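You operate a simulated robot arm through the tools that you are given. There is no shell and no other tool. Be economical: measure what you need, move in short steps, check, and stop when the job is done.

The job below is to be done with a simulated robot arm. You get a single attempt, and the scene is never put back.

## Task
Slide the green hook clear, grease the rail's free end, run the hook back on to it, lock it.
Fine: loosen the rail lock screw first; put the green brush back. Set down upright: brush. Where these are worked on the way, their far stop is far enough and under half their travel is too little: rail lock screw, sliding hook. A coat counts when it lies all over at full strength: go over it till it gets no stronger.

It is judged by the outcome, as a careful person would: the job done as asked, and still so three seconds after it is handed in. It fails if anything else is knocked over, pushed out of place, dropped, spilled or broken.

## Robot
A 6-joint arm with a fingered hand, hanging from a carriage that runs on a gantry, over the field with the corners [-2.399, -1.204], [0.101, -1.203], [0.1, 0.277], [-2.4, 0.276] (x, y) and turns from -5.882 to 6.126 rad about z. Base frame: it is fixed where the carriage stands at the start and does not move with it; the origin is on the floor, on the carriage's upright axis, x ahead of it, y to its left, z up; the surface under the hand at the start is at about z = 0.78. Lengths are in m, angles in rad, forces in N, time in s.
With the tool pointing down near the work surface it reaches from about 0.1 to 0.48 m from the robot's upright axis, wherever it stands. Its first joint turns from -2.897 to 2.897 rad. Places, roughly: hook rail end [0.8, -0.3, 1.3]; rail lock screw [0.8, -0.4, 1.2]; sliding hook [0.8, -0.3, 1.3]. Payload 3.7 kg.
Tool frame: the origin (TCP) lies between the finger pads and is the grasp point; the fingertips stand 0.026 m ahead of it; z points along the fingers, y is the line along which they close. The gripper opens to 0.156 m. The gripper's body begins 0.073 m behind the TCP. The gripper is a hand of 4 fingers: y runs from the thumb to the fingers, the wrist lies at [0, 0, -0.239] in the tool frame, and closing takes about 1.5 s.
Orientation is that of the tool frame in the base frame, as a unit quaternion [x, y, z, w]. With the fingers straight down and closing along the base's y, the tool's x points along the base's -x, its y along +y and its z along -z.

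## Interface
- The arm moves only by the tool servo_tool. Its argument "increments" is a list of rows, each a list of 7 numbers: the turn, a rotation vector about the tool's x, y, z in rad, then the shift along the tool's x, y, z in m, then the gripper command, from -1 (fully open) to 1 (shut), values between in proportion. In form: [[ax, ay, az, tx, ty, tz, hand], ...]. A call has 1 to 10 rows; each row shifts and turns the commanded pose from where the row before left it, along the tool's axes as they then stand. Each row takes 0.2 s and may step no farther than 0.05 m and 0.15 rad from the row before; otherwise, or with a gripper value out of range, the whole call is refused. Where a pose cannot be reached the arm comes as near as it can. A force on the tool above 90 N (or 10 N above the force at the start of the call, whichever is more), or a blocked arm, ends the call early, and 0.2 s more pass. Each finger travels about 0.045 m/s and halts on what it meets, pressing with about 23 N; the grip force reading is that of the motor and also rises with nothing between the fingers. The clock runs only during rows and for 0.2 s after the last one: add rows that do not move to give the fingers time. It gives the time, the measured TCP pose, the force on the tool (base axes), the opening and the grip force at its end, in the units of the frame above (readings bear some noise), with the torque about the TCP (base axes, N m) and any sound that the robot's microphone picked up, and new pictures: "views" is both (left out), scene, wrist or none.
- Cameras (640 x 400 px; columns grow to the right, rows downward): "scene" is now at [0.2662, -0.015, 1.672]; the picture's right is [-0.23, -0.97, 0.00], its down [-0.84, 0.20, -0.50] and it looks along [0.48, -0.12, -0.87] (base axes); focal length 285 px, centre (320, 200). "wrist" rides on the gripper at [0.058, -0.058, -0.091] in the tool frame; the picture's right is [0.71, 0.71, 0.00], its down [-0.53, 0.53, -0.67] and it looks along [-0.47, 0.47, 0.74] (tool axes); focal length 265 px, centre (320, 200). There is no depth. A picture from a camera that has moved, and an enlarged one, comes with that camera's place and axes in the base frame and with its lens.
- lift_body(by): slides the trunk up (or, below 0, down) by that many m; the arm and the scene camera ride with it, the base frame stays. It gives what a move gives, with no picture.
- base_move(legs): drives the robot by 1 to 6 legs, each [ahead, left, turn to the left] in m, m and rad, along the robot's own axes; the way and the turn of a leg run together, so that a leg with both is an arc; at most 1.5 m and 3.142 rad a leg. The arm and the cameras ride along, it lands a little off, and it stops where it bumps. It keeps to its track: a leg is cut to what the track allows. It gives what a move gives, and a new picture of the scene camera.
- hand_shape(shape): the hand has 4 fingers and takes this shape, open, in about a second: jaw (thumb against the fingers, like two jaws); tri (thumb and two fingers); tip (a fingertip pinch); poke (one finger out to press); point (the index stretched); flat (the hand flat); cup (the hand cupped); fist (a fist). The gripper value then closes the fingers along that shape, each until it touches; the sizes above hold for jaw. It gives what a move gives, with no picture.
- turn_head(pan, tilt): turns the head with the scene camera to pan (to the left, within 2.705 rad either way) and tilt (down, from -0.506 to 1.204), counted from straight ahead of the robot. It gives what a move gives, and a new picture of the scene camera.
- zoom(camera, box): a new picture of the part [left, top, right, bottom] of that camera's present view, enlarged. The clock stands still meanwhile.
- job_done(): hands the job in; it is judged then, once.

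Go step by step. Nothing tells you exact positions but the pictures and the camera data: compare them with the known pose of the tool, close in by small moves and look again before you grip or let go. The budget is 120 turns and 260 pictures, counting those below and the enlarged ones. Unless the task says otherwise, let go and move clear before handing in, and close with one line.

The tools are called after ">>>" as a command line: name --pt "numbers of a row" for each row, then --argument value for the rest, lists and objects as JSON in quotes. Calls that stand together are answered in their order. servo_tool: Moves the arm, as the interface text tells. Its arguments: {"type":"object","properties":{"increments":{"type":"array","items":{"type":"array","items":{"type":"number"}}},"views":{"type":"string","enum":["both","scene","wrist","none"]}},"required":["increments"]} The other tools are called the same way: lift_body (by) slides the trunk up or down; hand_shape (shape) gives the hand a shape; base_move (legs) drives the base; turn_head (pan, tilt) turns the head that bears the scene camera; zoom (camera, box) takes an enlarged picture of a part of a camera's view; job_done () hands the job in.

At the start:

```text
time_s: 0.0
position: [0.4271, -0.1009, 1.0003]
orientation: [0.0, 1.0, 0.0, 0.0]
contact_force: [0.5, 0.7, 0.5]
ft_torque: [0.0, -0.03, -0.02]
finger_gap: 0.1558
grip_force: 0.1
shape: jaw
trunk travel left (down, up): [-0.513, 0.166]
robot x, y, heading: [-0.0002, -0.0019, 0.002]
head pan, tilt: [-0.236, 1.052]
```

scene: 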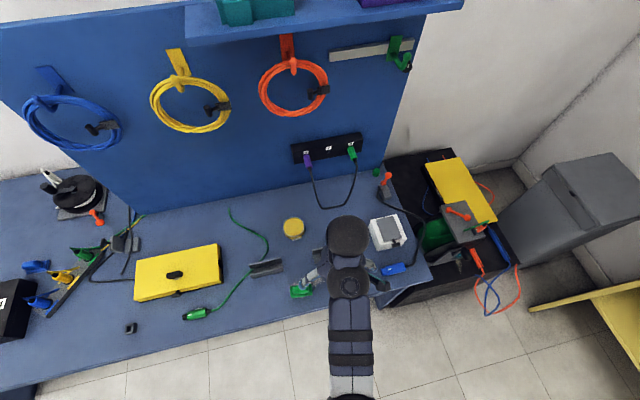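
wrist: 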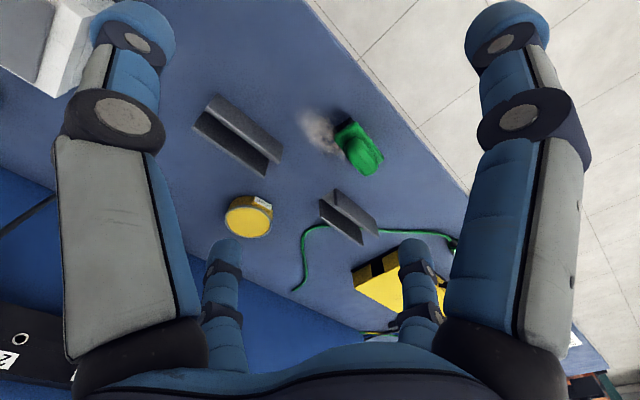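

I see a wall panel with a grey rail and a green hook at top right, and a green brush and yellow grease tin on the bench. I'll look closer first.

>>> zoom --camera "scene" --box '[310, 20, 440, 100]'

>>> zoom --camera "scene" --box '[180, 190, 440, 350]'

>>> zoom --camera "wrist" --box '[180, 70, 440, 250]'

>>> turn_head --pan -0.3 --tilt 0.6

```text
4.92 times, centred on (375, 60) of scene
camera zoom: at [0.2662, -0.015, 1.672], right [-0.23, -0.97, 0.0], down [-0.84, 0.2, -0.5], along [0.48, -0.12, -0.87], focal length 1402 px, centre (49, 889)
```

zoom: 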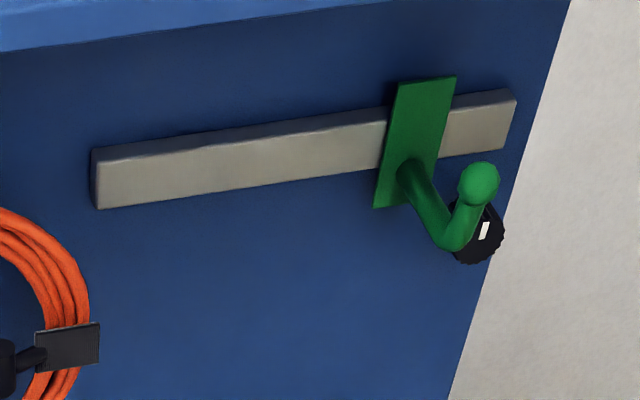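

```text
2.46 times, centred on (310, 270) of scene
camera zoom: at [0.2662, -0.015, 1.672], right [-0.23, -0.97, 0.0], down [-0.84, 0.2, -0.5], along [0.48, -0.12, -0.87], focal length 701 px, centre (345, 28)
```

zoom: 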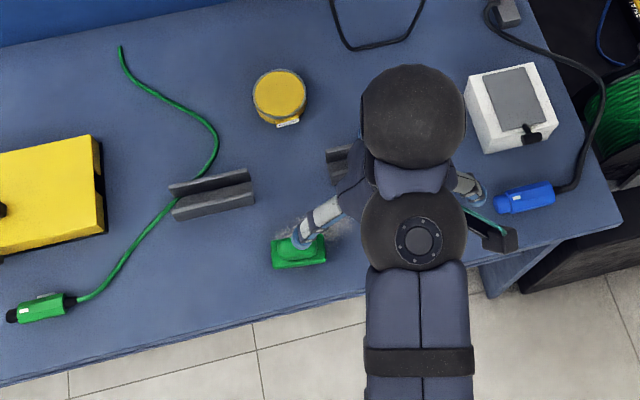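

```text
2.22 times, centred on (310, 160) of wrist
camera zoom: at [0.3701, -0.159, 1.0907], right [-0.71, 0.71, 0.0], down [0.53, 0.53, 0.67], along [0.47, 0.47, -0.74], focal length 590 px, centre (342, 289)
```

zoom: 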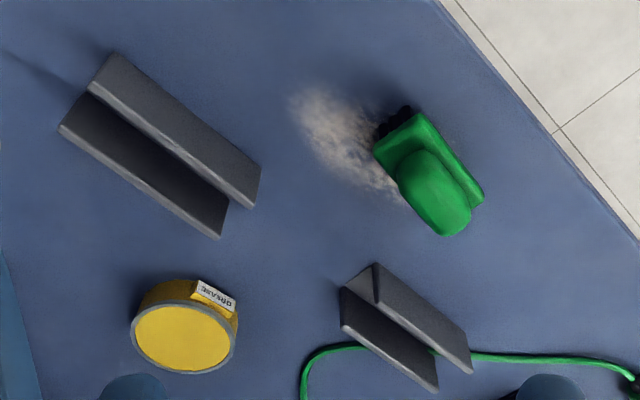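

```text
time_s: 0.9
position: [0.4277, -0.1001, 0.9995]
orientation: [0.0, 1.0, 0.0, 0.0]
contact_force: [0.0, -0.3, -0.5]
ft_torque: [0.0, 0.01, -0.01]
finger_gap: 0.1559
grip_force: 0.1
shape: jaw
trunk travel left (down, up): [-0.513, 0.166]
robot x, y, heading: [-0.0007, -0.0006, 0.0]
head pan, tilt: [-0.3, 0.6]
camera scene: at [0.2862, -0.0256, 1.7076], right [-0.3, -0.96, 0.0], down [-0.54, 0.17, -0.82], along [0.79, -0.24, -0.57], focal length 285 px, centre (320, 200)
```

scene: 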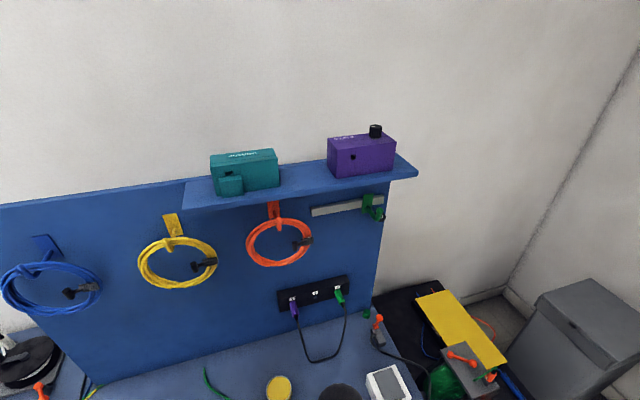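

>>> base_move --legs '[[0.05, -0.25, 0]]'

>>> turn_head --pan -0.1 --tilt 0.6

>>> zoom --camera "scene" --box '[220, 170, 420, 290]'

```text
time_s: 2.7
position: [0.4772, -0.3479, 0.9995]
orientation: [0.0, 1.0, -0.001, 0.0]
contact_force: [-0.1, -0.3, 0.8]
ft_torque: [0.01, -0.03, 0.01]
finger_gap: 0.1555
grip_force: 0.0
shape: jaw
trunk travel left (down, up): [-0.513, 0.166]
robot x, y, heading: [0.0501, -0.2506, -0.001]
head pan, tilt: [-0.3, 0.6]
camera scene: at [0.3361, -0.2738, 1.7076], right [-0.3, -0.96, 0.0], down [-0.54, 0.17, -0.83], along [0.79, -0.24, -0.56], focal length 285 px, centre (320, 200)
```

scene: 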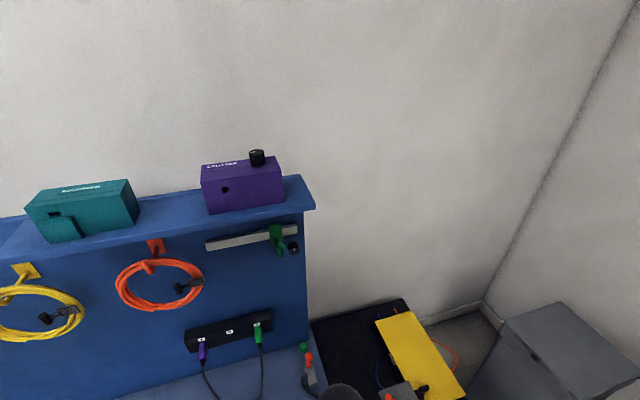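

```text
time_s: 3.5
position: [0.4768, -0.3492, 0.9991]
orientation: [0.001, 1.0, 0.0, 0.0]
contact_force: [0.5, 0.4, -1.2]
ft_torque: [-0.02, 0.01, 0.01]
finger_gap: 0.1559
grip_force: 0.0
shape: jaw
trunk travel left (down, up): [-0.513, 0.166]
robot x, y, heading: [0.048, -0.248, 0.0]
head pan, tilt: [-0.099, 0.6]
camera scene: at [0.3396, -0.2565, 1.7076], right [-0.1, -0.99, 0.0], down [-0.56, 0.06, -0.83], along [0.82, -0.08, -0.56], focal length 285 px, centre (320, 200)
```

scene: 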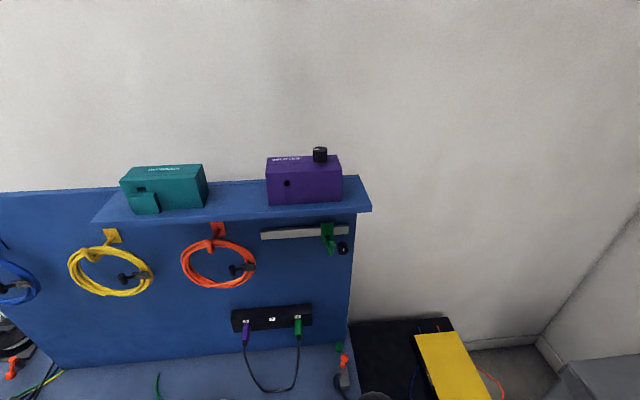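

```text
3.20 times, centred on (320, 230) of scene
camera zoom: at [0.3396, -0.2565, 1.7076], right [-0.1, -0.99, 0.0], down [-0.56, 0.06, -0.83], along [0.82, -0.08, -0.56], focal length 911 px, centre (320, 104)
```

zoom: 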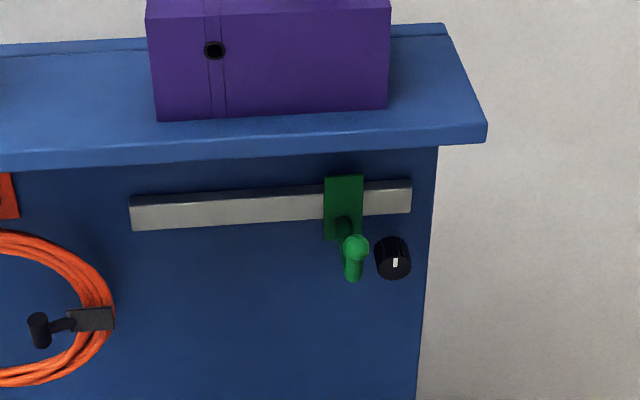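

>>> turn_head --pan 0.5 --tilt 1.0

>>> zoom --camera "scene" --box '[0, 140, 320, 340]'

>>> turn_head --pan -0.7 --tilt 1.0

```text
time_s: 4.5
position: [0.4785, -0.3488, 0.9994]
orientation: [0.0, 1.0, 0.0, 0.0]
contact_force: [0.1, 1.0, -0.2]
ft_torque: [0.0, -0.05, 0.02]
finger_gap: 0.1557
grip_force: 0.1
shape: jaw
trunk travel left (down, up): [-0.513, 0.166]
robot x, y, heading: [0.049, -0.249, 0.001]
head pan, tilt: [0.499, 1.0]
camera scene: at [0.3129, -0.2144, 1.6757], right [0.48, -0.88, 0.0], down [-0.74, -0.4, -0.54], along [0.47, 0.26, -0.84], focal length 285 px, centre (320, 200)
```

scene: 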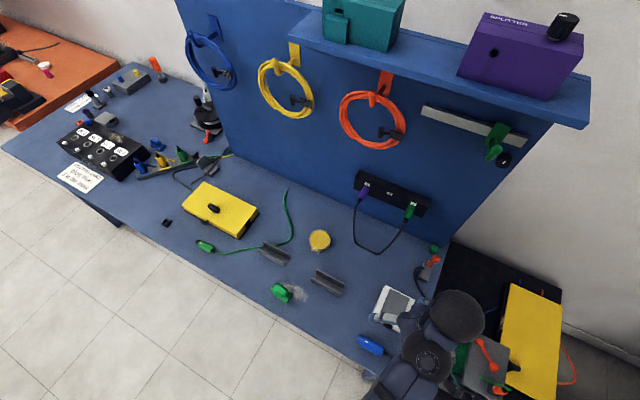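

```text
2.00 times, centred on (160, 240) of scene
camera zoom: at [0.3129, -0.2144, 1.6757], right [0.48, -0.88, 0.0], down [-0.74, -0.4, -0.54], along [0.47, 0.26, -0.84], focal length 569 px, centre (640, 120)
```

zoom: 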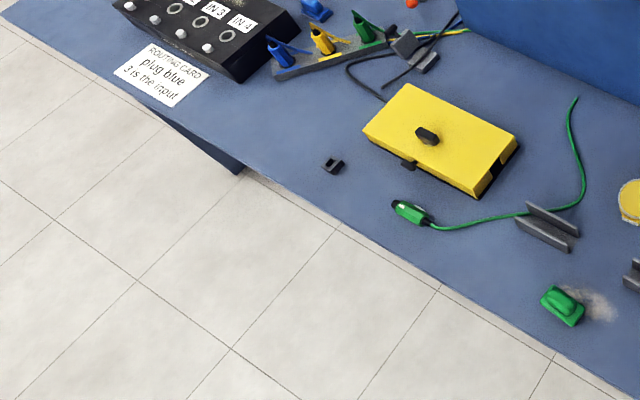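

```text
time_s: 5.9
position: [0.4766, -0.3499, 1.0]
orientation: [0.0, 1.0, 0.0, 0.0]
contact_force: [0.2, -0.3, -0.2]
ft_torque: [0.0, -0.04, -0.04]
finger_gap: 0.1559
grip_force: 0.1
shape: jaw
trunk travel left (down, up): [-0.513, 0.166]
robot x, y, heading: [0.0489, -0.2497, -0.006]
head pan, tilt: [-0.7, 1.0]
camera scene: at [0.305, -0.2925, 1.6756], right [-0.64, -0.77, 0.0], down [-0.64, 0.54, -0.54], along [0.41, -0.35, -0.84], focal length 285 px, centre (320, 200)
```

scene: 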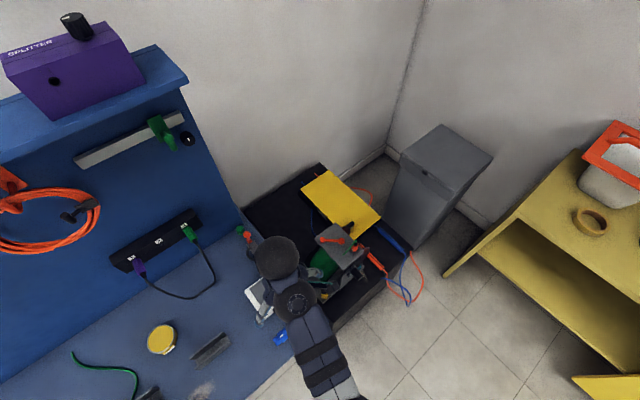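

>>> hand_shape --shape "tip"

>>> servo_tool --pt "0 0 0 0 0 0 -1" --views "wrist"

>>> servo_tool --pt "0 0 0 0 0 0 0.9" --pt "0 0 0 0 0 0 0.9" --pt "0 0 0 0 0 0 0.9" --pt "0 0 0 0 0 0 0.9" --pt "0 0 0 0 0 0 0.9" --pt "0 0 0 0 0 0 0.9" --pt "0 0 0 0 0 0 0.9" --pt "0 0 0 0 0 0 0.9" --views "wrist"

>>> hand_shape --shape "tri"

>>> servo_tool --pt "0 0 0 0 0 0 -1" --views "wrist"

```text
time_s: 6.8
position: [0.476, -0.3479, 0.9995]
orientation: [0.0, 1.0, 0.001, 0.0]
contact_force: [1.1, 0.1, -0.7]
ft_torque: [0.03, -0.01, 0.03]
finger_gap: 0.1559
grip_force: 0.0
shape: tip
trunk travel left (down, up): [-0.513, 0.166]
robot x, y, heading: [0.0506, -0.2506, 0.002]
head pan, tilt: [-0.7, 1.0]
```

```text
time_s: 7.2
position: [0.4778, -0.3488, 1.001]
orientation: [0.0, 1.0, 0.0, 0.0]
contact_force: [0.6, -0.1, -0.3]
ft_torque: [-0.01, 0.0, -0.02]
finger_gap: 0.1557
grip_force: 0.1
shape: tip
trunk travel left (down, up): [-0.513, 0.166]
robot x, y, heading: [0.0493, -0.2474, -0.002]
head pan, tilt: [-0.7, 1.0]
camera wrist: at [0.42, -0.4072, 1.0906], right [-0.71, 0.71, 0.0], down [0.53, 0.53, 0.67], along [0.47, 0.47, -0.74], focal length 265 px, centre (320, 200)
```

wrist: 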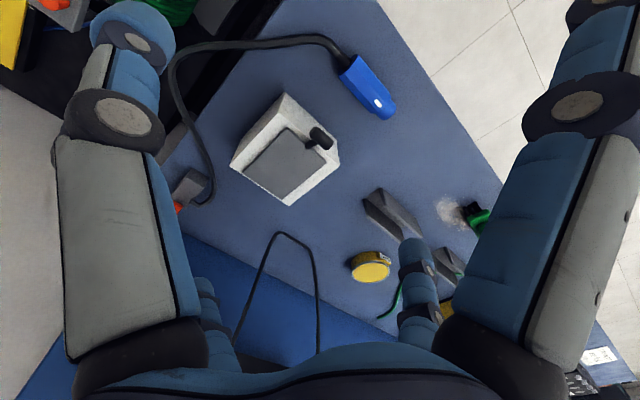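

```text
time_s: 9.0
position: [0.4779, -0.3469, 1.0006]
orientation: [0.0, 1.0, 0.0, 0.0]
contact_force: [-0.4, 0.7, 0.1]
ft_torque: [0.0, -0.02, -0.01]
finger_gap: 0.0081
grip_force: 0.0
shape: tip
trunk travel left (down, up): [-0.513, 0.166]
robot x, y, heading: [0.049, -0.2475, -0.0]
head pan, tilt: [-0.7, 1.0]
camera wrist: at [0.42, -0.4072, 1.0906], right [-0.71, 0.71, 0.0], down [0.53, 0.53, 0.67], along [0.47, 0.47, -0.74], focal length 265 px, centre (320, 200)
```

wrist: 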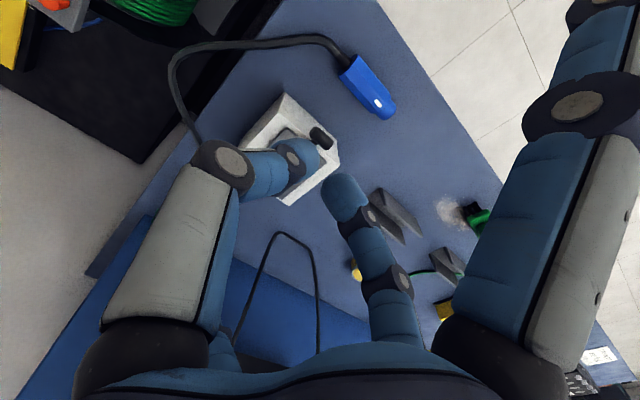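

```text
time_s: 9.9
position: [0.4772, -0.3488, 1.0004]
orientation: [0.001, 1.0, 0.0, 0.001]
contact_force: [0.9, 0.1, -0.1]
ft_torque: [0.03, 0.0, 0.02]
finger_gap: 0.1559
grip_force: 0.1
shape: tri
trunk travel left (down, up): [-0.513, 0.166]
robot x, y, heading: [0.0478, -0.246, 0.004]
head pan, tilt: [-0.7, 1.0]
```

```text
time_s: 10.3
position: [0.476, -0.3479, 1.0003]
orientation: [0.0, 1.0, 0.0, 0.001]
contact_force: [0.7, -0.8, 0.1]
ft_torque: [0.02, -0.01, -0.04]
finger_gap: 0.1557
grip_force: 0.1
shape: tri
trunk travel left (down, up): [-0.513, 0.166]
robot x, y, heading: [0.0511, -0.2441, 0.002]
head pan, tilt: [-0.7, 1.0]
camera wrist: at [0.42, -0.4072, 1.0906], right [-0.71, 0.71, 0.0], down [0.53, 0.53, 0.67], along [0.47, 0.47, -0.74], focal length 265 px, centre (320, 200)
```

wrist: 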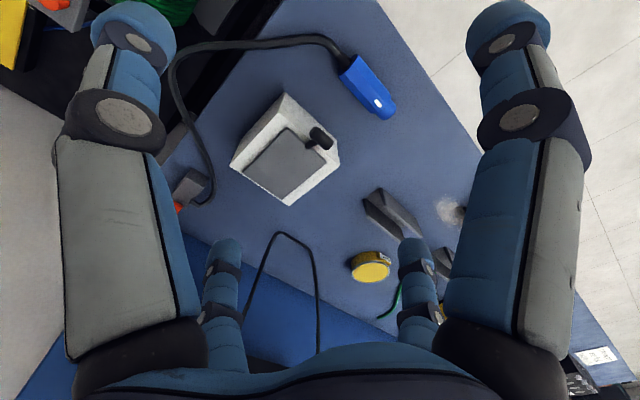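

>>> hand_shape --shape "jaw"

>>> servo_tool --pt "0 0 0 0 0 0 0.7" --pt "0 0 0 0 0 0 0.7" --pt "0 0 0 0 0 0 0.7" --pt "0 0 0 0 0 0 0.7" --pt "0 0 0 0 0 0 0.7" --pt "0 0 0 0 0 0 0.7" --pt "0 0 0 0 0 0 0.7" --pt "0 0 0 0 0 0 0.7" --views "both"

>>> hand_shape --shape "tip"

>>> turn_head --pan -0.3 --tilt 1.2

```text
time_s: 11.2
position: [0.477, -0.3491, 1.0004]
orientation: [0.0, 1.0, -0.001, 0.0]
contact_force: [0.2, 0.3, 0.1]
ft_torque: [0.0, 0.02, -0.02]
finger_gap: 0.156
grip_force: 0.0
shape: jaw
trunk travel left (down, up): [-0.513, 0.166]
robot x, y, heading: [0.0485, -0.2494, -0.0]
head pan, tilt: [-0.7, 1.0]
```

```text
time_s: 13.0
position: [0.4761, -0.3479, 0.9987]
orientation: [0.0, 1.0, 0.0, 0.0]
contact_force: [1.7, 0.7, -0.4]
ft_torque: [0.0, -0.01, 0.01]
finger_gap: 0.0239
grip_force: 0.0
shape: jaw
trunk travel left (down, up): [-0.513, 0.166]
robot x, y, heading: [0.0515, -0.2466, -0.0]
head pan, tilt: [-0.7, 1.0]
camera scene: at [0.305, -0.2926, 1.6756], right [-0.64, -0.77, 0.0], down [-0.64, 0.54, -0.54], along [0.41, -0.35, -0.84], focal length 285 px, centre (320, 200)
camera wrist: at [0.42, -0.4072, 1.0906], right [-0.71, 0.71, 0.0], down [0.53, 0.53, 0.67], along [0.47, 0.47, -0.74], focal length 265 px, centre (320, 200)
```

scene: 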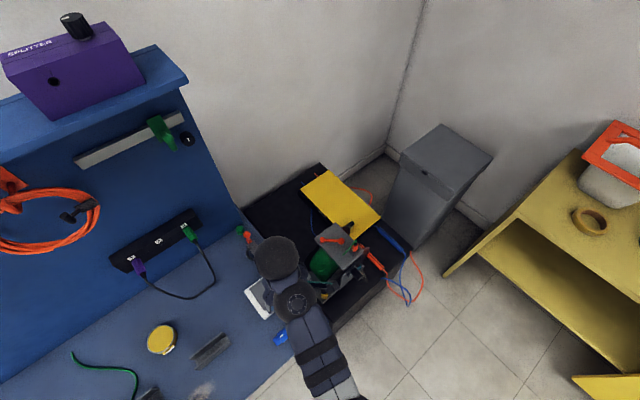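
wrist: 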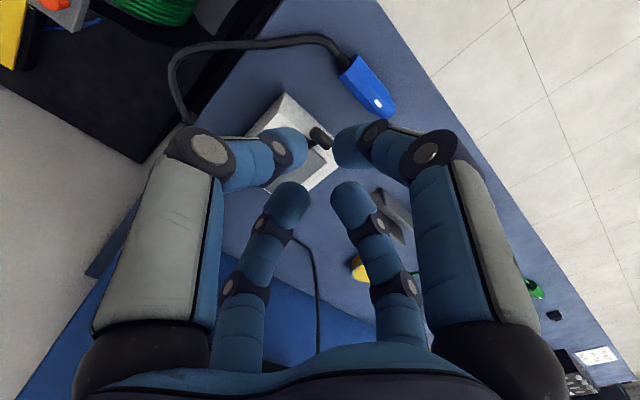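

```text
time_s: 13.9
position: [0.4766, -0.3487, 1.0003]
orientation: [0.0, 1.0, 0.0, 0.001]
contact_force: [0.4, -0.8, -0.6]
ft_torque: [-0.03, 0.03, 0.01]
finger_gap: 0.156
grip_force: 0.1
shape: tip
trunk travel left (down, up): [-0.513, 0.166]
robot x, y, heading: [0.048, -0.2486, -0.002]
head pan, tilt: [-0.7, 1.0]
```

```text
time_s: 14.7
position: [0.4771, -0.3488, 0.9997]
orientation: [0.0, 1.0, 0.0, 0.0]
contact_force: [-0.3, -0.9, 0.2]
ft_torque: [0.01, -0.04, 0.01]
finger_gap: 0.1559
grip_force: 0.1
shape: tip
trunk travel left (down, up): [-0.513, 0.166]
robot x, y, heading: [0.0546, -0.2483, -0.002]
head pan, tilt: [-0.3, 1.201]
camera scene: at [0.3051, -0.2643, 1.663], right [-0.3, -0.96, 0.0], down [-0.89, 0.28, -0.36], along [0.35, -0.11, -0.93], focal length 285 px, centre (320, 200)
```

scene: 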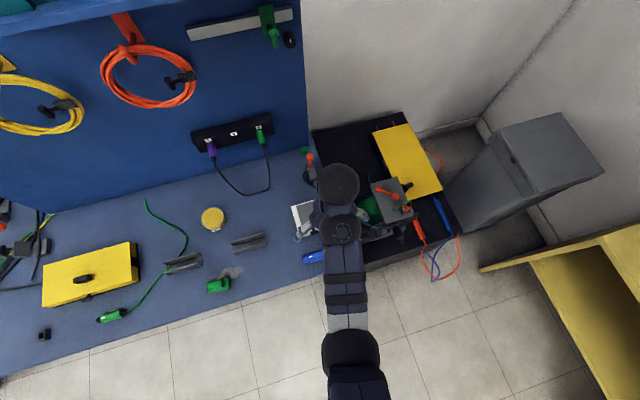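

>>> hand_shape --shape "jaw"

>>> servo_tool --pt "0 0 0 0 0 -0.04 -1" --pt "0 0 0 0 0 -0.04 -1" --pt "0 0 0 0 0 -0.04 -1" --pt "0 -0.15 0 0 0 0 -1" --pt "0 -0.15 0 0 0 0 -1" --pt "0 -0.15 0 0 0 0 -1" --pt "0 -0.15 0 0 0 0 -1" --pt "0 -0.15 0 0 0 0 -1" --views "none"

>>> servo_tool --pt "0 -0.15 0 0 0 0 -1" --pt "0 -0.15 0 0 0 0 -1" --pt "0 -0.15 0 0 0 0 -1" --pt "0 -0.15 0 0 0 0 -1" --pt "0 -0.15 0 0 0 0 -1" --pt "0 -0.0708 0 0 0 0 -1" --views "both"

```text
time_s: 15.6
position: [0.4778, -0.3475, 0.9996]
orientation: [0.0, 1.0, 0.001, 0.0]
contact_force: [0.7, 0.4, 0.3]
ft_torque: [0.0, 0.02, -0.02]
finger_gap: 0.156
grip_force: 0.1
shape: jaw
trunk travel left (down, up): [-0.513, 0.166]
robot x, y, heading: [0.0495, -0.2496, -0.006]
head pan, tilt: [-0.3, 1.201]
```

```text
time_s: 17.4
position: [0.5238, -0.3222, 1.0714]
orientation: [0.009, 0.93, -0.002, 0.366]
contact_force: [0.6, -0.2, 0.4]
ft_torque: [0.09, 0.05, 0.05]
finger_gap: 0.1563
grip_force: 0.1
shape: jaw
out of reach, approached as far as the arm can: row 1, 2, 3, 8
trunk travel left (down, up): [-0.513, 0.166]
robot x, y, heading: [0.0472, -0.2487, -0.003]
head pan, tilt: [-0.3, 1.201]
```

```text
time_s: 18.8
position: [0.5362, -0.2975, 1.3358]
orientation: [0.006, 0.739, 0.002, 0.674]
contact_force: [-0.2, -0.6, 0.3]
ft_torque: [-0.02, -0.02, 0.01]
finger_gap: 0.1559
grip_force: 0.1
shape: jaw
out of reach, approached as far as the arm can: row 1, 2, 3, 4, 5, 6
trunk travel left (down, up): [-0.513, 0.166]
robot x, y, heading: [0.0519, -0.2497, -0.003]
head pan, tilt: [-0.3, 1.201]
camera scene: at [0.3052, -0.2642, 1.663], right [-0.3, -0.96, 0.0], down [-0.89, 0.28, -0.36], along [0.35, -0.11, -0.93], focal length 285 px, centre (320, 200)
camera wrist: at [0.4403, -0.3551, 1.2844], right [-0.06, 0.71, -0.7], down [-0.61, 0.52, 0.59], along [0.79, 0.46, 0.41], focal length 265 px, centre (320, 200)
```

scene: 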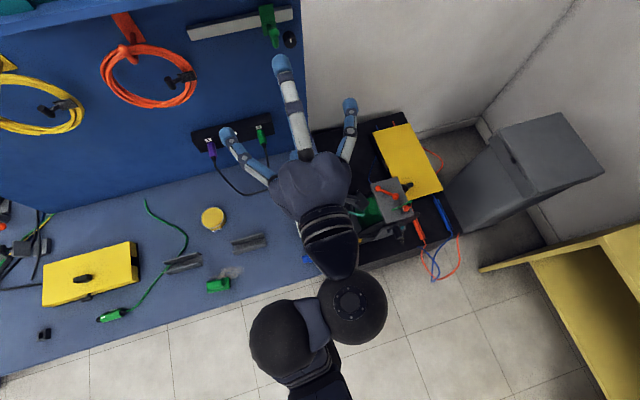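
wrist: 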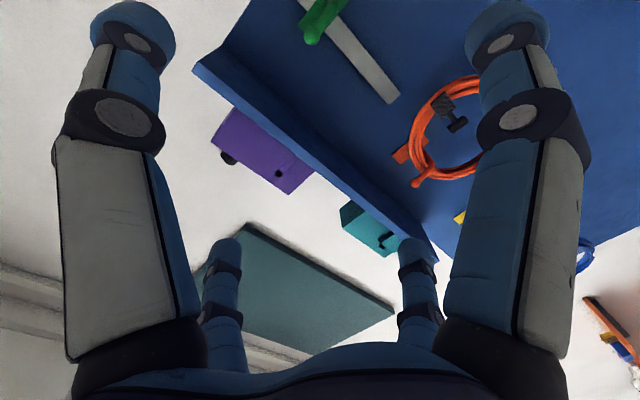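

>>> servo_tool --pt "0 0 0 0 0 0.03 -1" --pt "0 0 0 0 0 0.0 -1" --views "none"

```text
time_s: 19.4
position: [0.553, -0.2944, 1.3505]
orientation: [0.006, 0.736, 0.002, 0.677]
contact_force: [0.5, 0.4, 0.2]
ft_torque: [0.01, -0.02, -0.01]
finger_gap: 0.1562
grip_force: 0.0
shape: jaw
out of reach, approached as far as the arm can: row 1
trunk travel left (down, up): [-0.513, 0.166]
robot x, y, heading: [0.0478, -0.2457, -0.002]
head pan, tilt: [-0.3, 1.201]
```

>>> servo_tool --pt "0 0 0 0 0 0.04 -1" --pt "0 0 0 0 0 0.04 -1" --pt "0 0 0 0 0 0.0 -1" --views "none"

```text
time_s: 20.2
position: [0.5907, -0.2849, 1.3848]
orientation: [0.005, 0.736, 0.001, 0.677]
contact_force: [-0.1, -0.3, -0.6]
ft_torque: [-0.02, -0.01, 0.0]
finger_gap: 0.1562
grip_force: 0.0
shape: jaw
out of reach, approached as far as the arm can: row 1, 2
trunk travel left (down, up): [-0.513, 0.166]
robot x, y, heading: [0.0491, -0.2482, -0.006]
head pan, tilt: [-0.3, 1.201]
```

>>> servo_tool --pt "0 0 0 0.04 0 0.0 -1" --pt "0 0 0 0.04 0 0.0 -1" --pt "0 0 0 0 0 0.0 -1" --views "scene"

```text
time_s: 21.0
position: [0.551, -0.2784, 1.3451]
orientation: [0.003, 0.736, 0.0, 0.677]
contact_force: [0.8, 1.0, -0.5]
ft_torque: [0.01, 0.01, 0.0]
finger_gap: 0.156
grip_force: 0.0
shape: jaw
out of reach, approached as far as the arm can: row 1, 2
trunk travel left (down, up): [-0.513, 0.166]
robot x, y, heading: [0.0514, -0.2493, -0.001]
head pan, tilt: [-0.3, 1.201]
camera scene: at [0.3051, -0.2642, 1.663], right [-0.3, -0.96, 0.0], down [-0.89, 0.28, -0.36], along [0.35, -0.11, -0.93], focal length 285 px, centre (320, 200)
```

scene: 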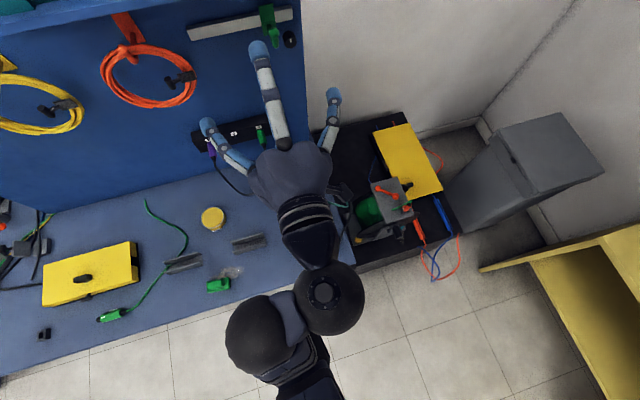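

>>> servo_tool --pt "0 0 0 -0.05 0 0.0 -1" --pt "0 0 0 -0.05 0 0.0 -1" --pt "0 0 0 -0.05 0 0.0 -1" --pt "0 0 0 -0.03 0 0.0 -1" --pt "0 0 0 0 0 0.0 -1" --views "none"

>>> lift_body --by -0.25

>>> servo_tool --pt "0 0 0 -0.03 0 0.0 -1" --pt "0 0 0 -0.03 0 0.0 -1" --pt "0 0 0 0 0 0.0 -1" --views "scene"

```text
time_s: 22.2
position: [0.5653, -0.2791, 1.5261]
orientation: [0.003, 0.734, 0.001, 0.679]
contact_force: [1.1, 0.1, 0.5]
ft_torque: [0.01, 0.0, -0.02]
finger_gap: 0.156
grip_force: 0.0
shape: jaw
trunk travel left (down, up): [-0.513, 0.166]
robot x, y, heading: [0.0473, -0.2464, -0.0]
head pan, tilt: [-0.3, 1.201]
```

```text
time_s: 24.8
position: [0.5645, -0.2784, 1.2757]
orientation: [0.003, 0.734, 0.001, 0.679]
contact_force: [0.2, -0.2, -0.4]
ft_torque: [-0.03, -0.01, 0.02]
finger_gap: 0.1561
grip_force: 0.1
shape: jaw
trunk travel left (down, up): [-0.263, 0.416]
robot x, y, heading: [0.0511, -0.2486, 0.001]
head pan, tilt: [-0.3, 1.201]
```

```text
time_s: 25.6
position: [0.5717, -0.2803, 1.3347]
orientation: [0.005, 0.735, 0.0, 0.678]
contact_force: [0.1, -0.2, -0.7]
ft_torque: [0.01, -0.02, 0.01]
finger_gap: 0.1559
grip_force: 0.0
shape: jaw
trunk travel left (down, up): [-0.263, 0.416]
robot x, y, heading: [0.0484, -0.2449, 0.003]
head pan, tilt: [-0.3, 1.201]
camera scene: at [0.3051, -0.2642, 1.413], right [-0.3, -0.96, 0.0], down [-0.89, 0.28, -0.36], along [0.35, -0.11, -0.93], focal length 285 px, centre (320, 200)
```

scene: 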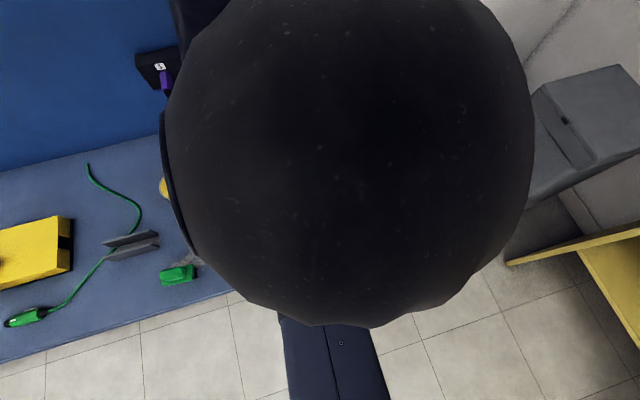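

>>> servo_tool --pt "0 0 0 -0.05 -0.02 0.0 -1" --pt "0 0 0 -0.05 -0.02 0.0 -1" --pt "0 0 0 0 -0.03 0.0 -1" --pt "0 0 0 0 0 0.0 -1" --views "none"

>>> lift_body --by -0.17

>>> base_move --legs '[[0.045, 0, 0]]'

>>> turn_head --pan -0.1 --tilt 0.0

```text
refused: row 1 steps farther than a row can; nothing moved
```

```text
time_s: 27.5
position: [0.5709, -0.2784, 1.1653]
orientation: [0.004, 0.734, 0.001, 0.679]
contact_force: [0.0, -0.2, -0.4]
ft_torque: [-0.02, 0.02, 0.0]
finger_gap: 0.156
grip_force: 0.1
shape: jaw
trunk travel left (down, up): [-0.093, 0.586]
robot x, y, heading: [0.0506, -0.2508, -0.001]
head pan, tilt: [-0.3, 1.201]
```

```text
time_s: 28.4
position: [0.6165, -0.2801, 1.1657]
orientation: [0.004, 0.734, 0.001, 0.679]
contact_force: [0.3, -0.1, -0.4]
ft_torque: [-0.02, 0.04, 0.02]
finger_gap: 0.1561
grip_force: 0.0
shape: jaw
trunk travel left (down, up): [-0.093, 0.586]
robot x, y, heading: [0.0954, -0.2483, 0.003]
head pan, tilt: [-0.3, 1.201]
camera scene: at [0.3503, -0.2641, 1.2432], right [-0.3, -0.96, 0.0], down [-0.89, 0.28, -0.36], along [0.35, -0.11, -0.93], focal length 285 px, centre (320, 200)
```

scene: 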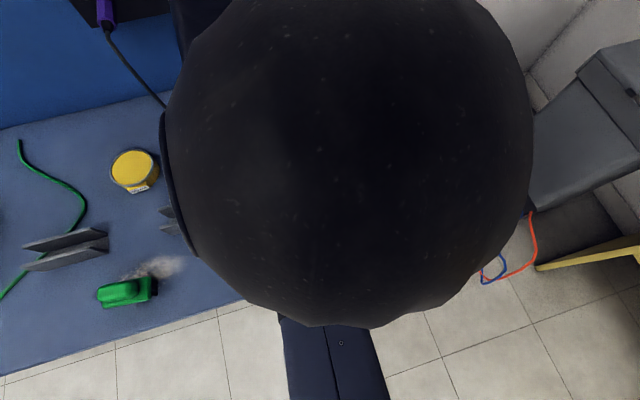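

```text
time_s: 29.8
position: [0.6145, -0.2793, 1.1657]
orientation: [0.004, 0.734, 0.001, 0.679]
contact_force: [-0.2, -0.6, 0.0]
ft_torque: [-0.02, -0.01, -0.02]
finger_gap: 0.156
grip_force: 0.0
shape: jaw
trunk travel left (down, up): [-0.093, 0.586]
robot x, y, heading: [0.0939, -0.2497, -0.0]
head pan, tilt: [-0.099, 0.0]
camera scene: at [0.3858, -0.2565, 1.3428], right [-0.1, -1.0, 0.0], down [0.0, 0.0, -1.0], along [1.0, -0.1, 0.0], focal length 285 px, centre (320, 200)
```

scene: 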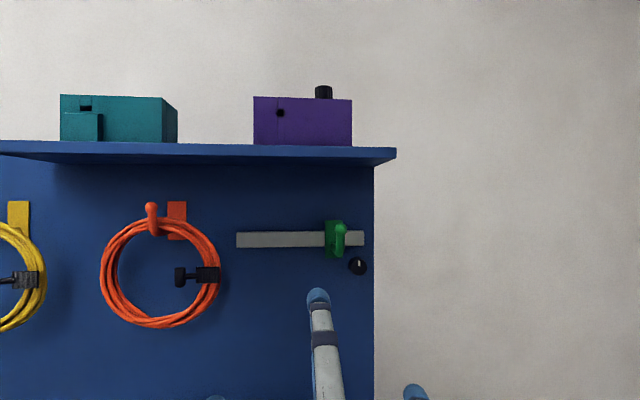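

>>> servo_tool --pt "0 -0.078 0 0 0 0.0 0.2" --pt "0 0 0 -0.035 -0.035 0.0 0.2" --pt "0 0 0 -0.035 -0.035 0.0 0.2" --pt "0 0 0 -0.007 -0.006 0.0 0.2" --pt "0 0 0 0 0 0.0 0.2" --pt "0 0 0 0 0 0.0 0.2" --pt "0 0 0 0 0 0.0 0.2" --views "both"

>>> zoom --camera "scene" --box '[280, 180, 440, 280]'

```text
time_s: 31.4
position: [0.6144, -0.3569, 1.2429]
orientation: [0.004, 0.707, 0.0, 0.707]
contact_force: [1.0, 0.6, 0.4]
ft_torque: [0.01, 0.01, 0.03]
finger_gap: 0.063
grip_force: 0.1
shape: jaw
trunk travel left (down, up): [-0.093, 0.586]
robot x, y, heading: [0.0948, -0.2488, -0.002]
head pan, tilt: [-0.099, 0.0]
camera scene: at [0.3858, -0.2565, 1.3428], right [-0.1, -1.0, 0.0], down [0.0, 0.0, -1.0], along [1.0, -0.1, 0.0], focal length 285 px, centre (320, 200)
camera wrist: at [0.5239, -0.4142, 1.1836], right [0.0, 0.71, -0.7], down [-0.67, 0.53, 0.53], along [0.75, 0.47, 0.47], focal length 265 px, centre (320, 200)
```

scene: 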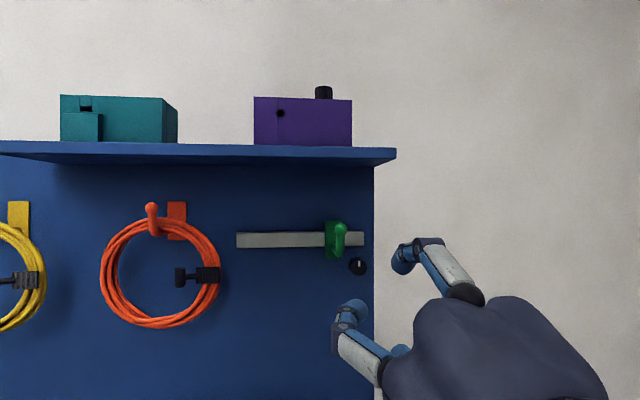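
wrist: 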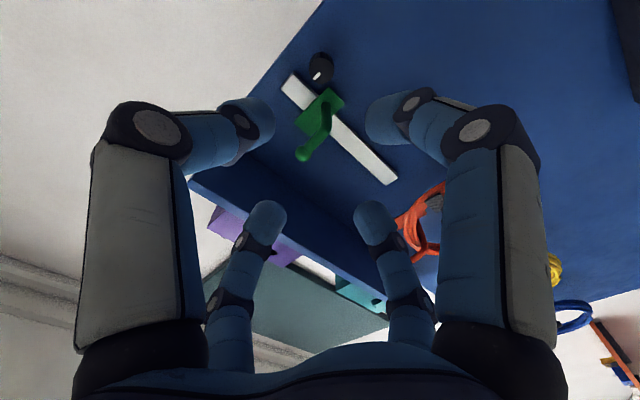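

```text
4.00 times, centred on (360, 230) of scene
camera zoom: at [0.3858, -0.2565, 1.3428], right [-0.1, -1.0, 0.0], down [0.0, 0.0, -1.0], along [1.0, -0.1, 0.0], focal length 1139 px, centre (160, 80)
```

zoom: 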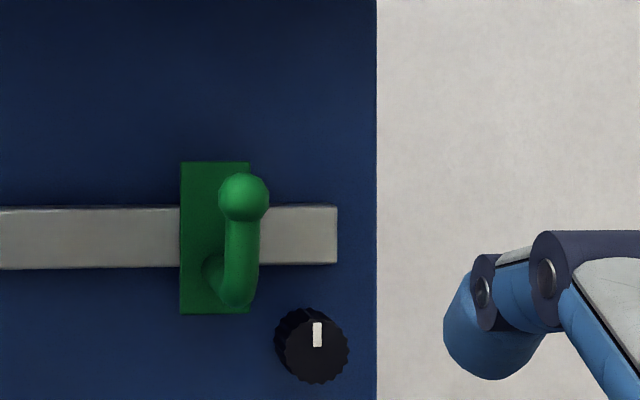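

>>> zoom --camera "wrist" --box '[240, 30, 400, 130]'

>>> turn_head --pan -0.1 --tilt -0.4

>>> zoom --camera "scene" --box '[280, 240, 440, 340]'

```text
4.00 times, centred on (320, 80) of wrist
camera zoom: at [0.5239, -0.4142, 1.1836], right [0.0, 0.71, -0.7], down [-0.67, 0.53, 0.53], along [0.75, 0.47, 0.47], focal length 1062 px, centre (320, 680)
```

zoom: 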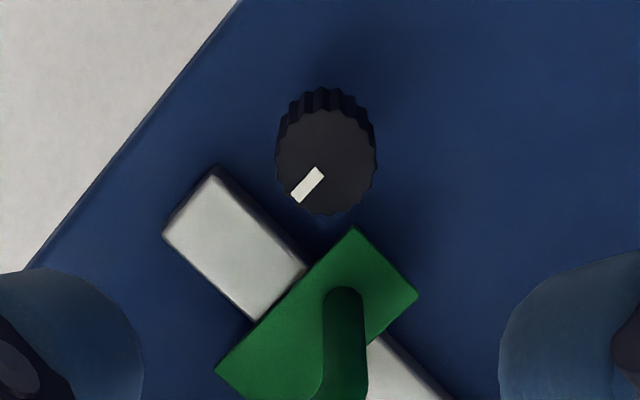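

```text
time_s: 32.3
position: [0.6148, -0.3555, 1.2429]
orientation: [0.004, 0.707, 0.001, 0.707]
contact_force: [-0.4, -0.3, 0.2]
ft_torque: [0.0, 0.01, 0.0]
finger_gap: 0.063
grip_force: 0.0
shape: jaw
trunk travel left (down, up): [-0.093, 0.586]
robot x, y, heading: [0.092, -0.2484, -0.003]
head pan, tilt: [-0.099, -0.4]
camera scene: at [0.3691, -0.2548, 1.3758], right [-0.1, -1.0, 0.0], down [0.39, -0.04, -0.92], along [0.92, -0.09, 0.39], focal length 285 px, centre (320, 200)
```

scene: 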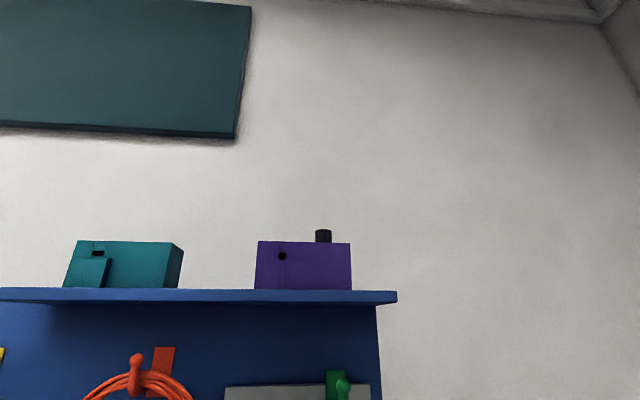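

```text
4.00 times, centred on (360, 290) of scene
camera zoom: at [0.3691, -0.2548, 1.3758], right [-0.1, -1.0, 0.0], down [0.39, -0.04, -0.92], along [0.92, -0.09, 0.39], focal length 1139 px, centre (160, -160)
```

zoom: 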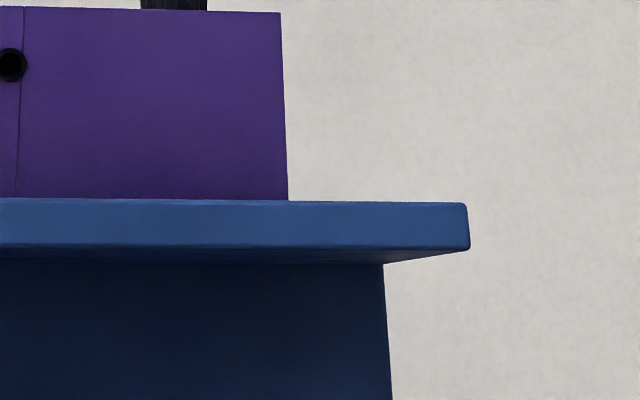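

>>> turn_head --pan -0.1 --tilt 0.0

>>> servo_tool --pt "0 0 0.14 0 0 0.0 0.3" --pt "0 0 0.14 0 0 0.0 0.3" --pt "0 0 0 0 0 0.045 0.3" --pt "0 0 0 0 0 0.045 0.3" --pt "0 0 0 0 0 0.04 0.3" --pt "0 0 0 0 0 0.0 0.3" --views "both"

```text
time_s: 33.2
position: [0.6146, -0.3565, 1.2416]
orientation: [0.005, 0.707, 0.0, 0.707]
contact_force: [-0.7, 1.1, 0.5]
ft_torque: [0.02, 0.0, 0.0]
finger_gap: 0.0627
grip_force: 0.1
shape: jaw
trunk travel left (down, up): [-0.093, 0.586]
robot x, y, heading: [0.0938, -0.2497, -0.003]
head pan, tilt: [-0.099, 0.0]
camera scene: at [0.3858, -0.2565, 1.3429], right [-0.1, -1.0, 0.0], down [0.0, 0.0, -1.0], along [1.0, -0.1, 0.0], focal length 285 px, centre (320, 200)
```

scene: 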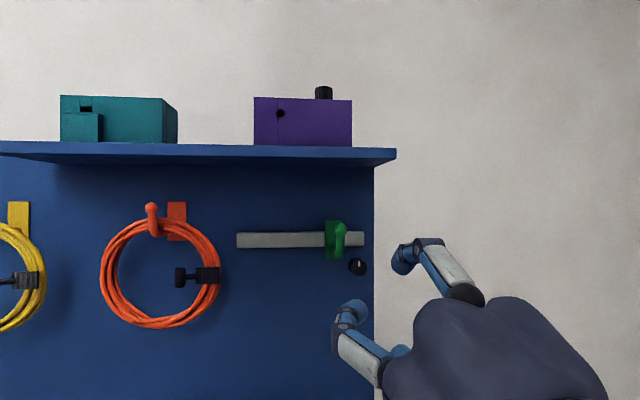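

```text
time_s: 34.6
position: [0.7016, -0.3495, 1.2403]
orientation: [0.104, 0.7, 0.098, 0.699]
contact_force: [0.7, 0.5, 0.2]
ft_torque: [-0.01, -0.01, 0.04]
finger_gap: 0.0551
grip_force: 0.0
shape: jaw
out of reach, approached as far as the arm can: row 4, 5
trunk travel left (down, up): [-0.093, 0.586]
robot x, y, heading: [0.0953, -0.2478, -0.002]
head pan, tilt: [-0.099, 0.0]
camera scene: at [0.3858, -0.2564, 1.3428], right [-0.1, -1.0, 0.0], down [0.0, 0.0, -1.0], along [1.0, -0.1, 0.0], focal length 285 px, centre (320, 200)
camera wrist: at [0.6104, -0.3894, 1.1679], right [0.0, 0.88, -0.48], down [-0.66, 0.36, 0.65], along [0.75, 0.32, 0.58], focal length 265 px, centre (320, 200)
```

scene: 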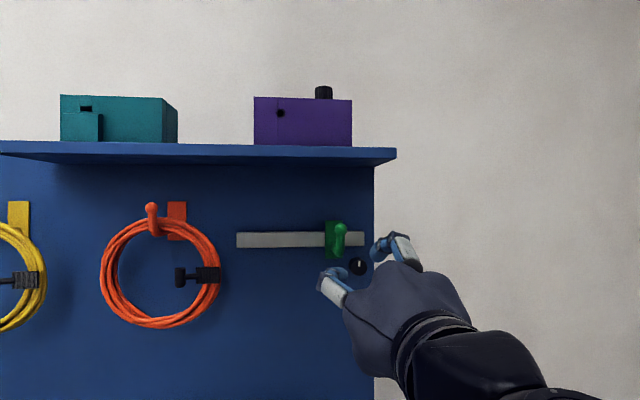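
wrist: 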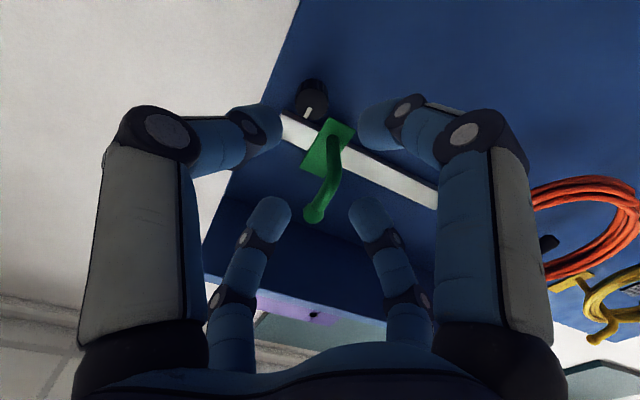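

>>> servo_tool --pt "0 0 0 0 0 -0.01 0.3" --pt "0 0 0 0.045 0 0.0 0.3" --pt "0 0 0 0.045 0 0 0.3" --pt "0 0 0 0 0 0.03 0.3" --pt "0 0 0 0 0 0.03 0.3" --pt "0 0 0 0 0 0.0 0.3" --views "none"

```text
time_s: 36.0
position: [0.7034, -0.32, 1.1616]
orientation: [0.103, 0.701, 0.099, 0.699]
contact_force: [0.3, 0.4, -0.1]
ft_torque: [-0.03, 0.01, 0.02]
finger_gap: 0.0549
grip_force: 0.1
shape: jaw
out of reach, approached as far as the arm can: row 4, 5
trunk travel left (down, up): [-0.093, 0.586]
robot x, y, heading: [0.0955, -0.2464, -0.003]
head pan, tilt: [-0.099, 0.0]
```

>>> turn_head --pan -1.6 --tilt 0.5

>>> turn_head --pan -2.6 --tilt 0.3

>>> turn_head --pan 2.4 --tilt 0.5

```text
time_s: 37.6
position: [0.7041, -0.3191, 1.1615]
orientation: [0.103, 0.701, 0.099, 0.699]
contact_force: [0.1, -0.4, 0.2]
ft_torque: [0.01, -0.01, -0.02]
finger_gap: 0.0548
grip_force: 0.1
shape: jaw
trunk travel left (down, up): [-0.093, 0.586]
robot x, y, heading: [0.0949, -0.2488, -0.001]
head pan, tilt: [-1.6, 0.499]
camera scene: at [0.2936, -0.3385, 1.2967], right [-1.0, 0.03, 0.0], down [0.01, 0.48, -0.88], along [-0.03, -0.88, -0.48], focal length 285 px, centre (320, 200)
```

scene: 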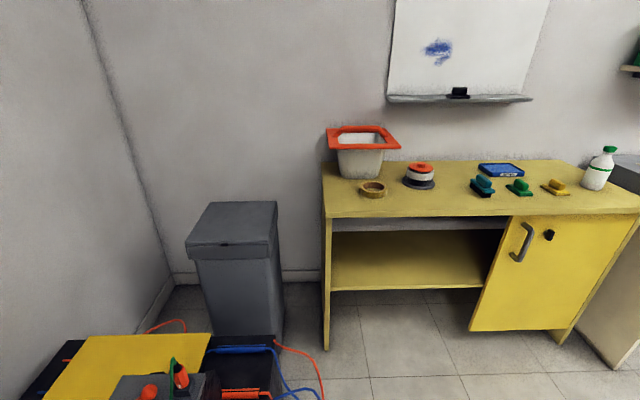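

```text
time_s: 38.9
position: [0.7035, -0.32, 1.1608]
orientation: [0.103, 0.701, 0.099, 0.699]
contact_force: [0.2, -0.8, -0.1]
ft_torque: [0.0, 0.02, -0.03]
finger_gap: 0.0549
grip_force: 0.1
shape: jaw
trunk travel left (down, up): [-0.093, 0.586]
robot x, y, heading: [0.0917, -0.2455, 0.002]
head pan, tilt: [-2.601, 0.3]
camera scene: at [0.2163, -0.2958, 1.3151], right [-0.52, 0.86, 0.0], down [0.25, 0.15, -0.96], along [-0.82, -0.49, -0.3], focal length 285 px, centre (320, 200)
```

scene: 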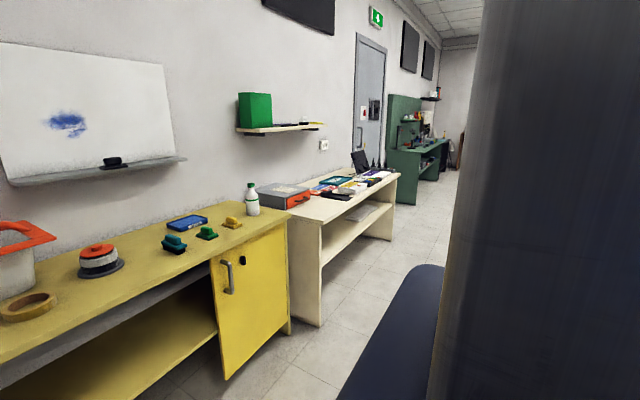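

```text
time_s: 42.8
position: [0.7046, -0.3193, 1.1615]
orientation: [0.103, 0.701, 0.099, 0.699]
contact_force: [0.1, -0.9, -0.3]
ft_torque: [-0.01, -0.04, 0.0]
finger_gap: 0.0548
grip_force: 0.0
shape: jaw
trunk travel left (down, up): [-0.093, 0.586]
robot x, y, heading: [0.0921, -0.2475, -0.004]
head pan, tilt: [2.4, 0.499]
camera scene: at [0.2291, -0.1861, 1.2967], right [0.68, 0.74, 0.0], down [0.35, -0.32, -0.88], along [-0.65, 0.59, -0.48], focal length 285 px, centre (320, 200)
```

scene: 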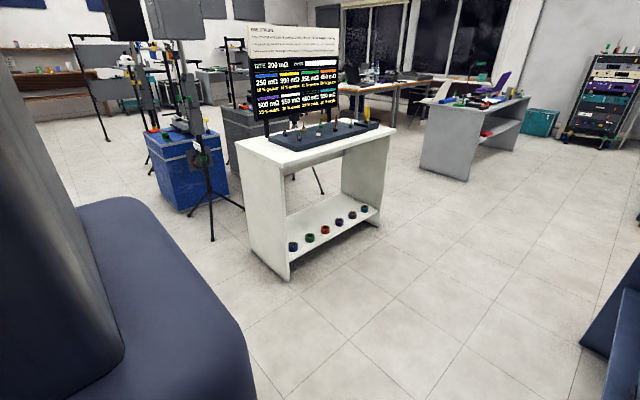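

>>> turn_head --pan -1.9 --tilt 0.5

>>> zoom --camera "scene" --box '[300, 140, 460, 240]'

>>> turn_head --pan 0.9 --tilt 0.9

```text
time_s: 46.2
position: [0.704, -0.3193, 1.1616]
orientation: [0.103, 0.701, 0.099, 0.699]
contact_force: [-0.1, -0.4, -1.0]
ft_torque: [0.04, -0.01, 0.02]
finger_gap: 0.0549
grip_force: 0.1
shape: jaw
trunk travel left (down, up): [-0.093, 0.586]
robot x, y, heading: [0.0966, -0.2472, 0.001]
head pan, tilt: [-1.901, 0.499]
camera scene: at [0.2668, -0.3337, 1.2967], right [-0.95, 0.32, 0.0], down [0.15, 0.45, -0.88], along [-0.28, -0.83, -0.48], focal length 285 px, centre (320, 200)
```

scene: 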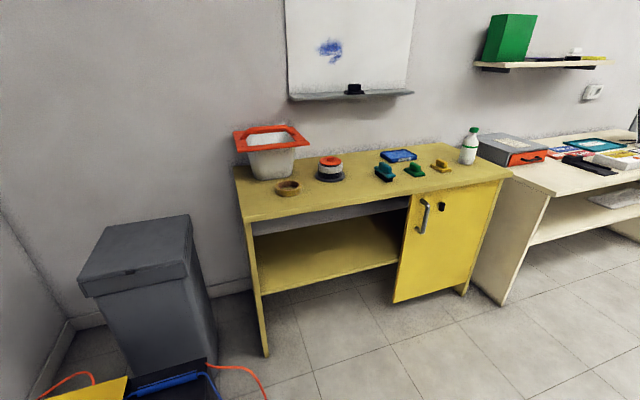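

```text
4.00 times, centred on (380, 190) of scene
camera zoom: at [0.2668, -0.3337, 1.2967], right [-0.95, 0.32, 0.0], down [0.15, 0.45, -0.88], along [-0.28, -0.83, -0.48], focal length 1139 px, centre (80, 240)
```

zoom: 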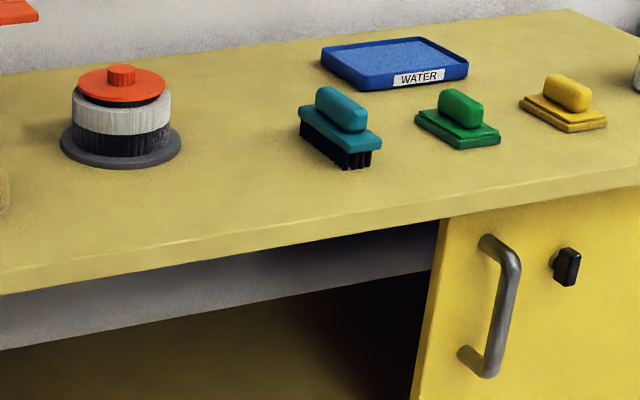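

```text
time_s: 48.7
position: [0.7055, -0.3193, 1.1612]
orientation: [0.103, 0.701, 0.099, 0.699]
contact_force: [0.0, 0.0, 0.6]
ft_torque: [-0.03, -0.03, 0.04]
finger_gap: 0.0549
grip_force: 0.1
shape: jaw
trunk travel left (down, up): [-0.093, 0.586]
robot x, y, heading: [0.0969, -0.2486, -0.005]
head pan, tilt: [0.901, 0.901]
camera scene: at [0.3431, -0.1884, 1.2628], right [0.78, -0.62, 0.0], down [-0.49, -0.61, -0.62], along [0.39, 0.49, -0.78], focal length 285 px, centre (320, 200)
```

scene: 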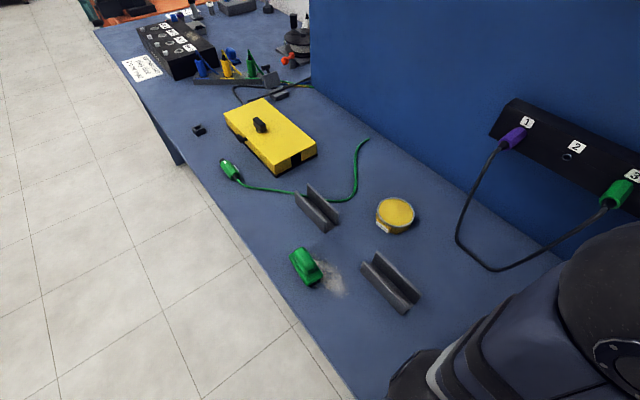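

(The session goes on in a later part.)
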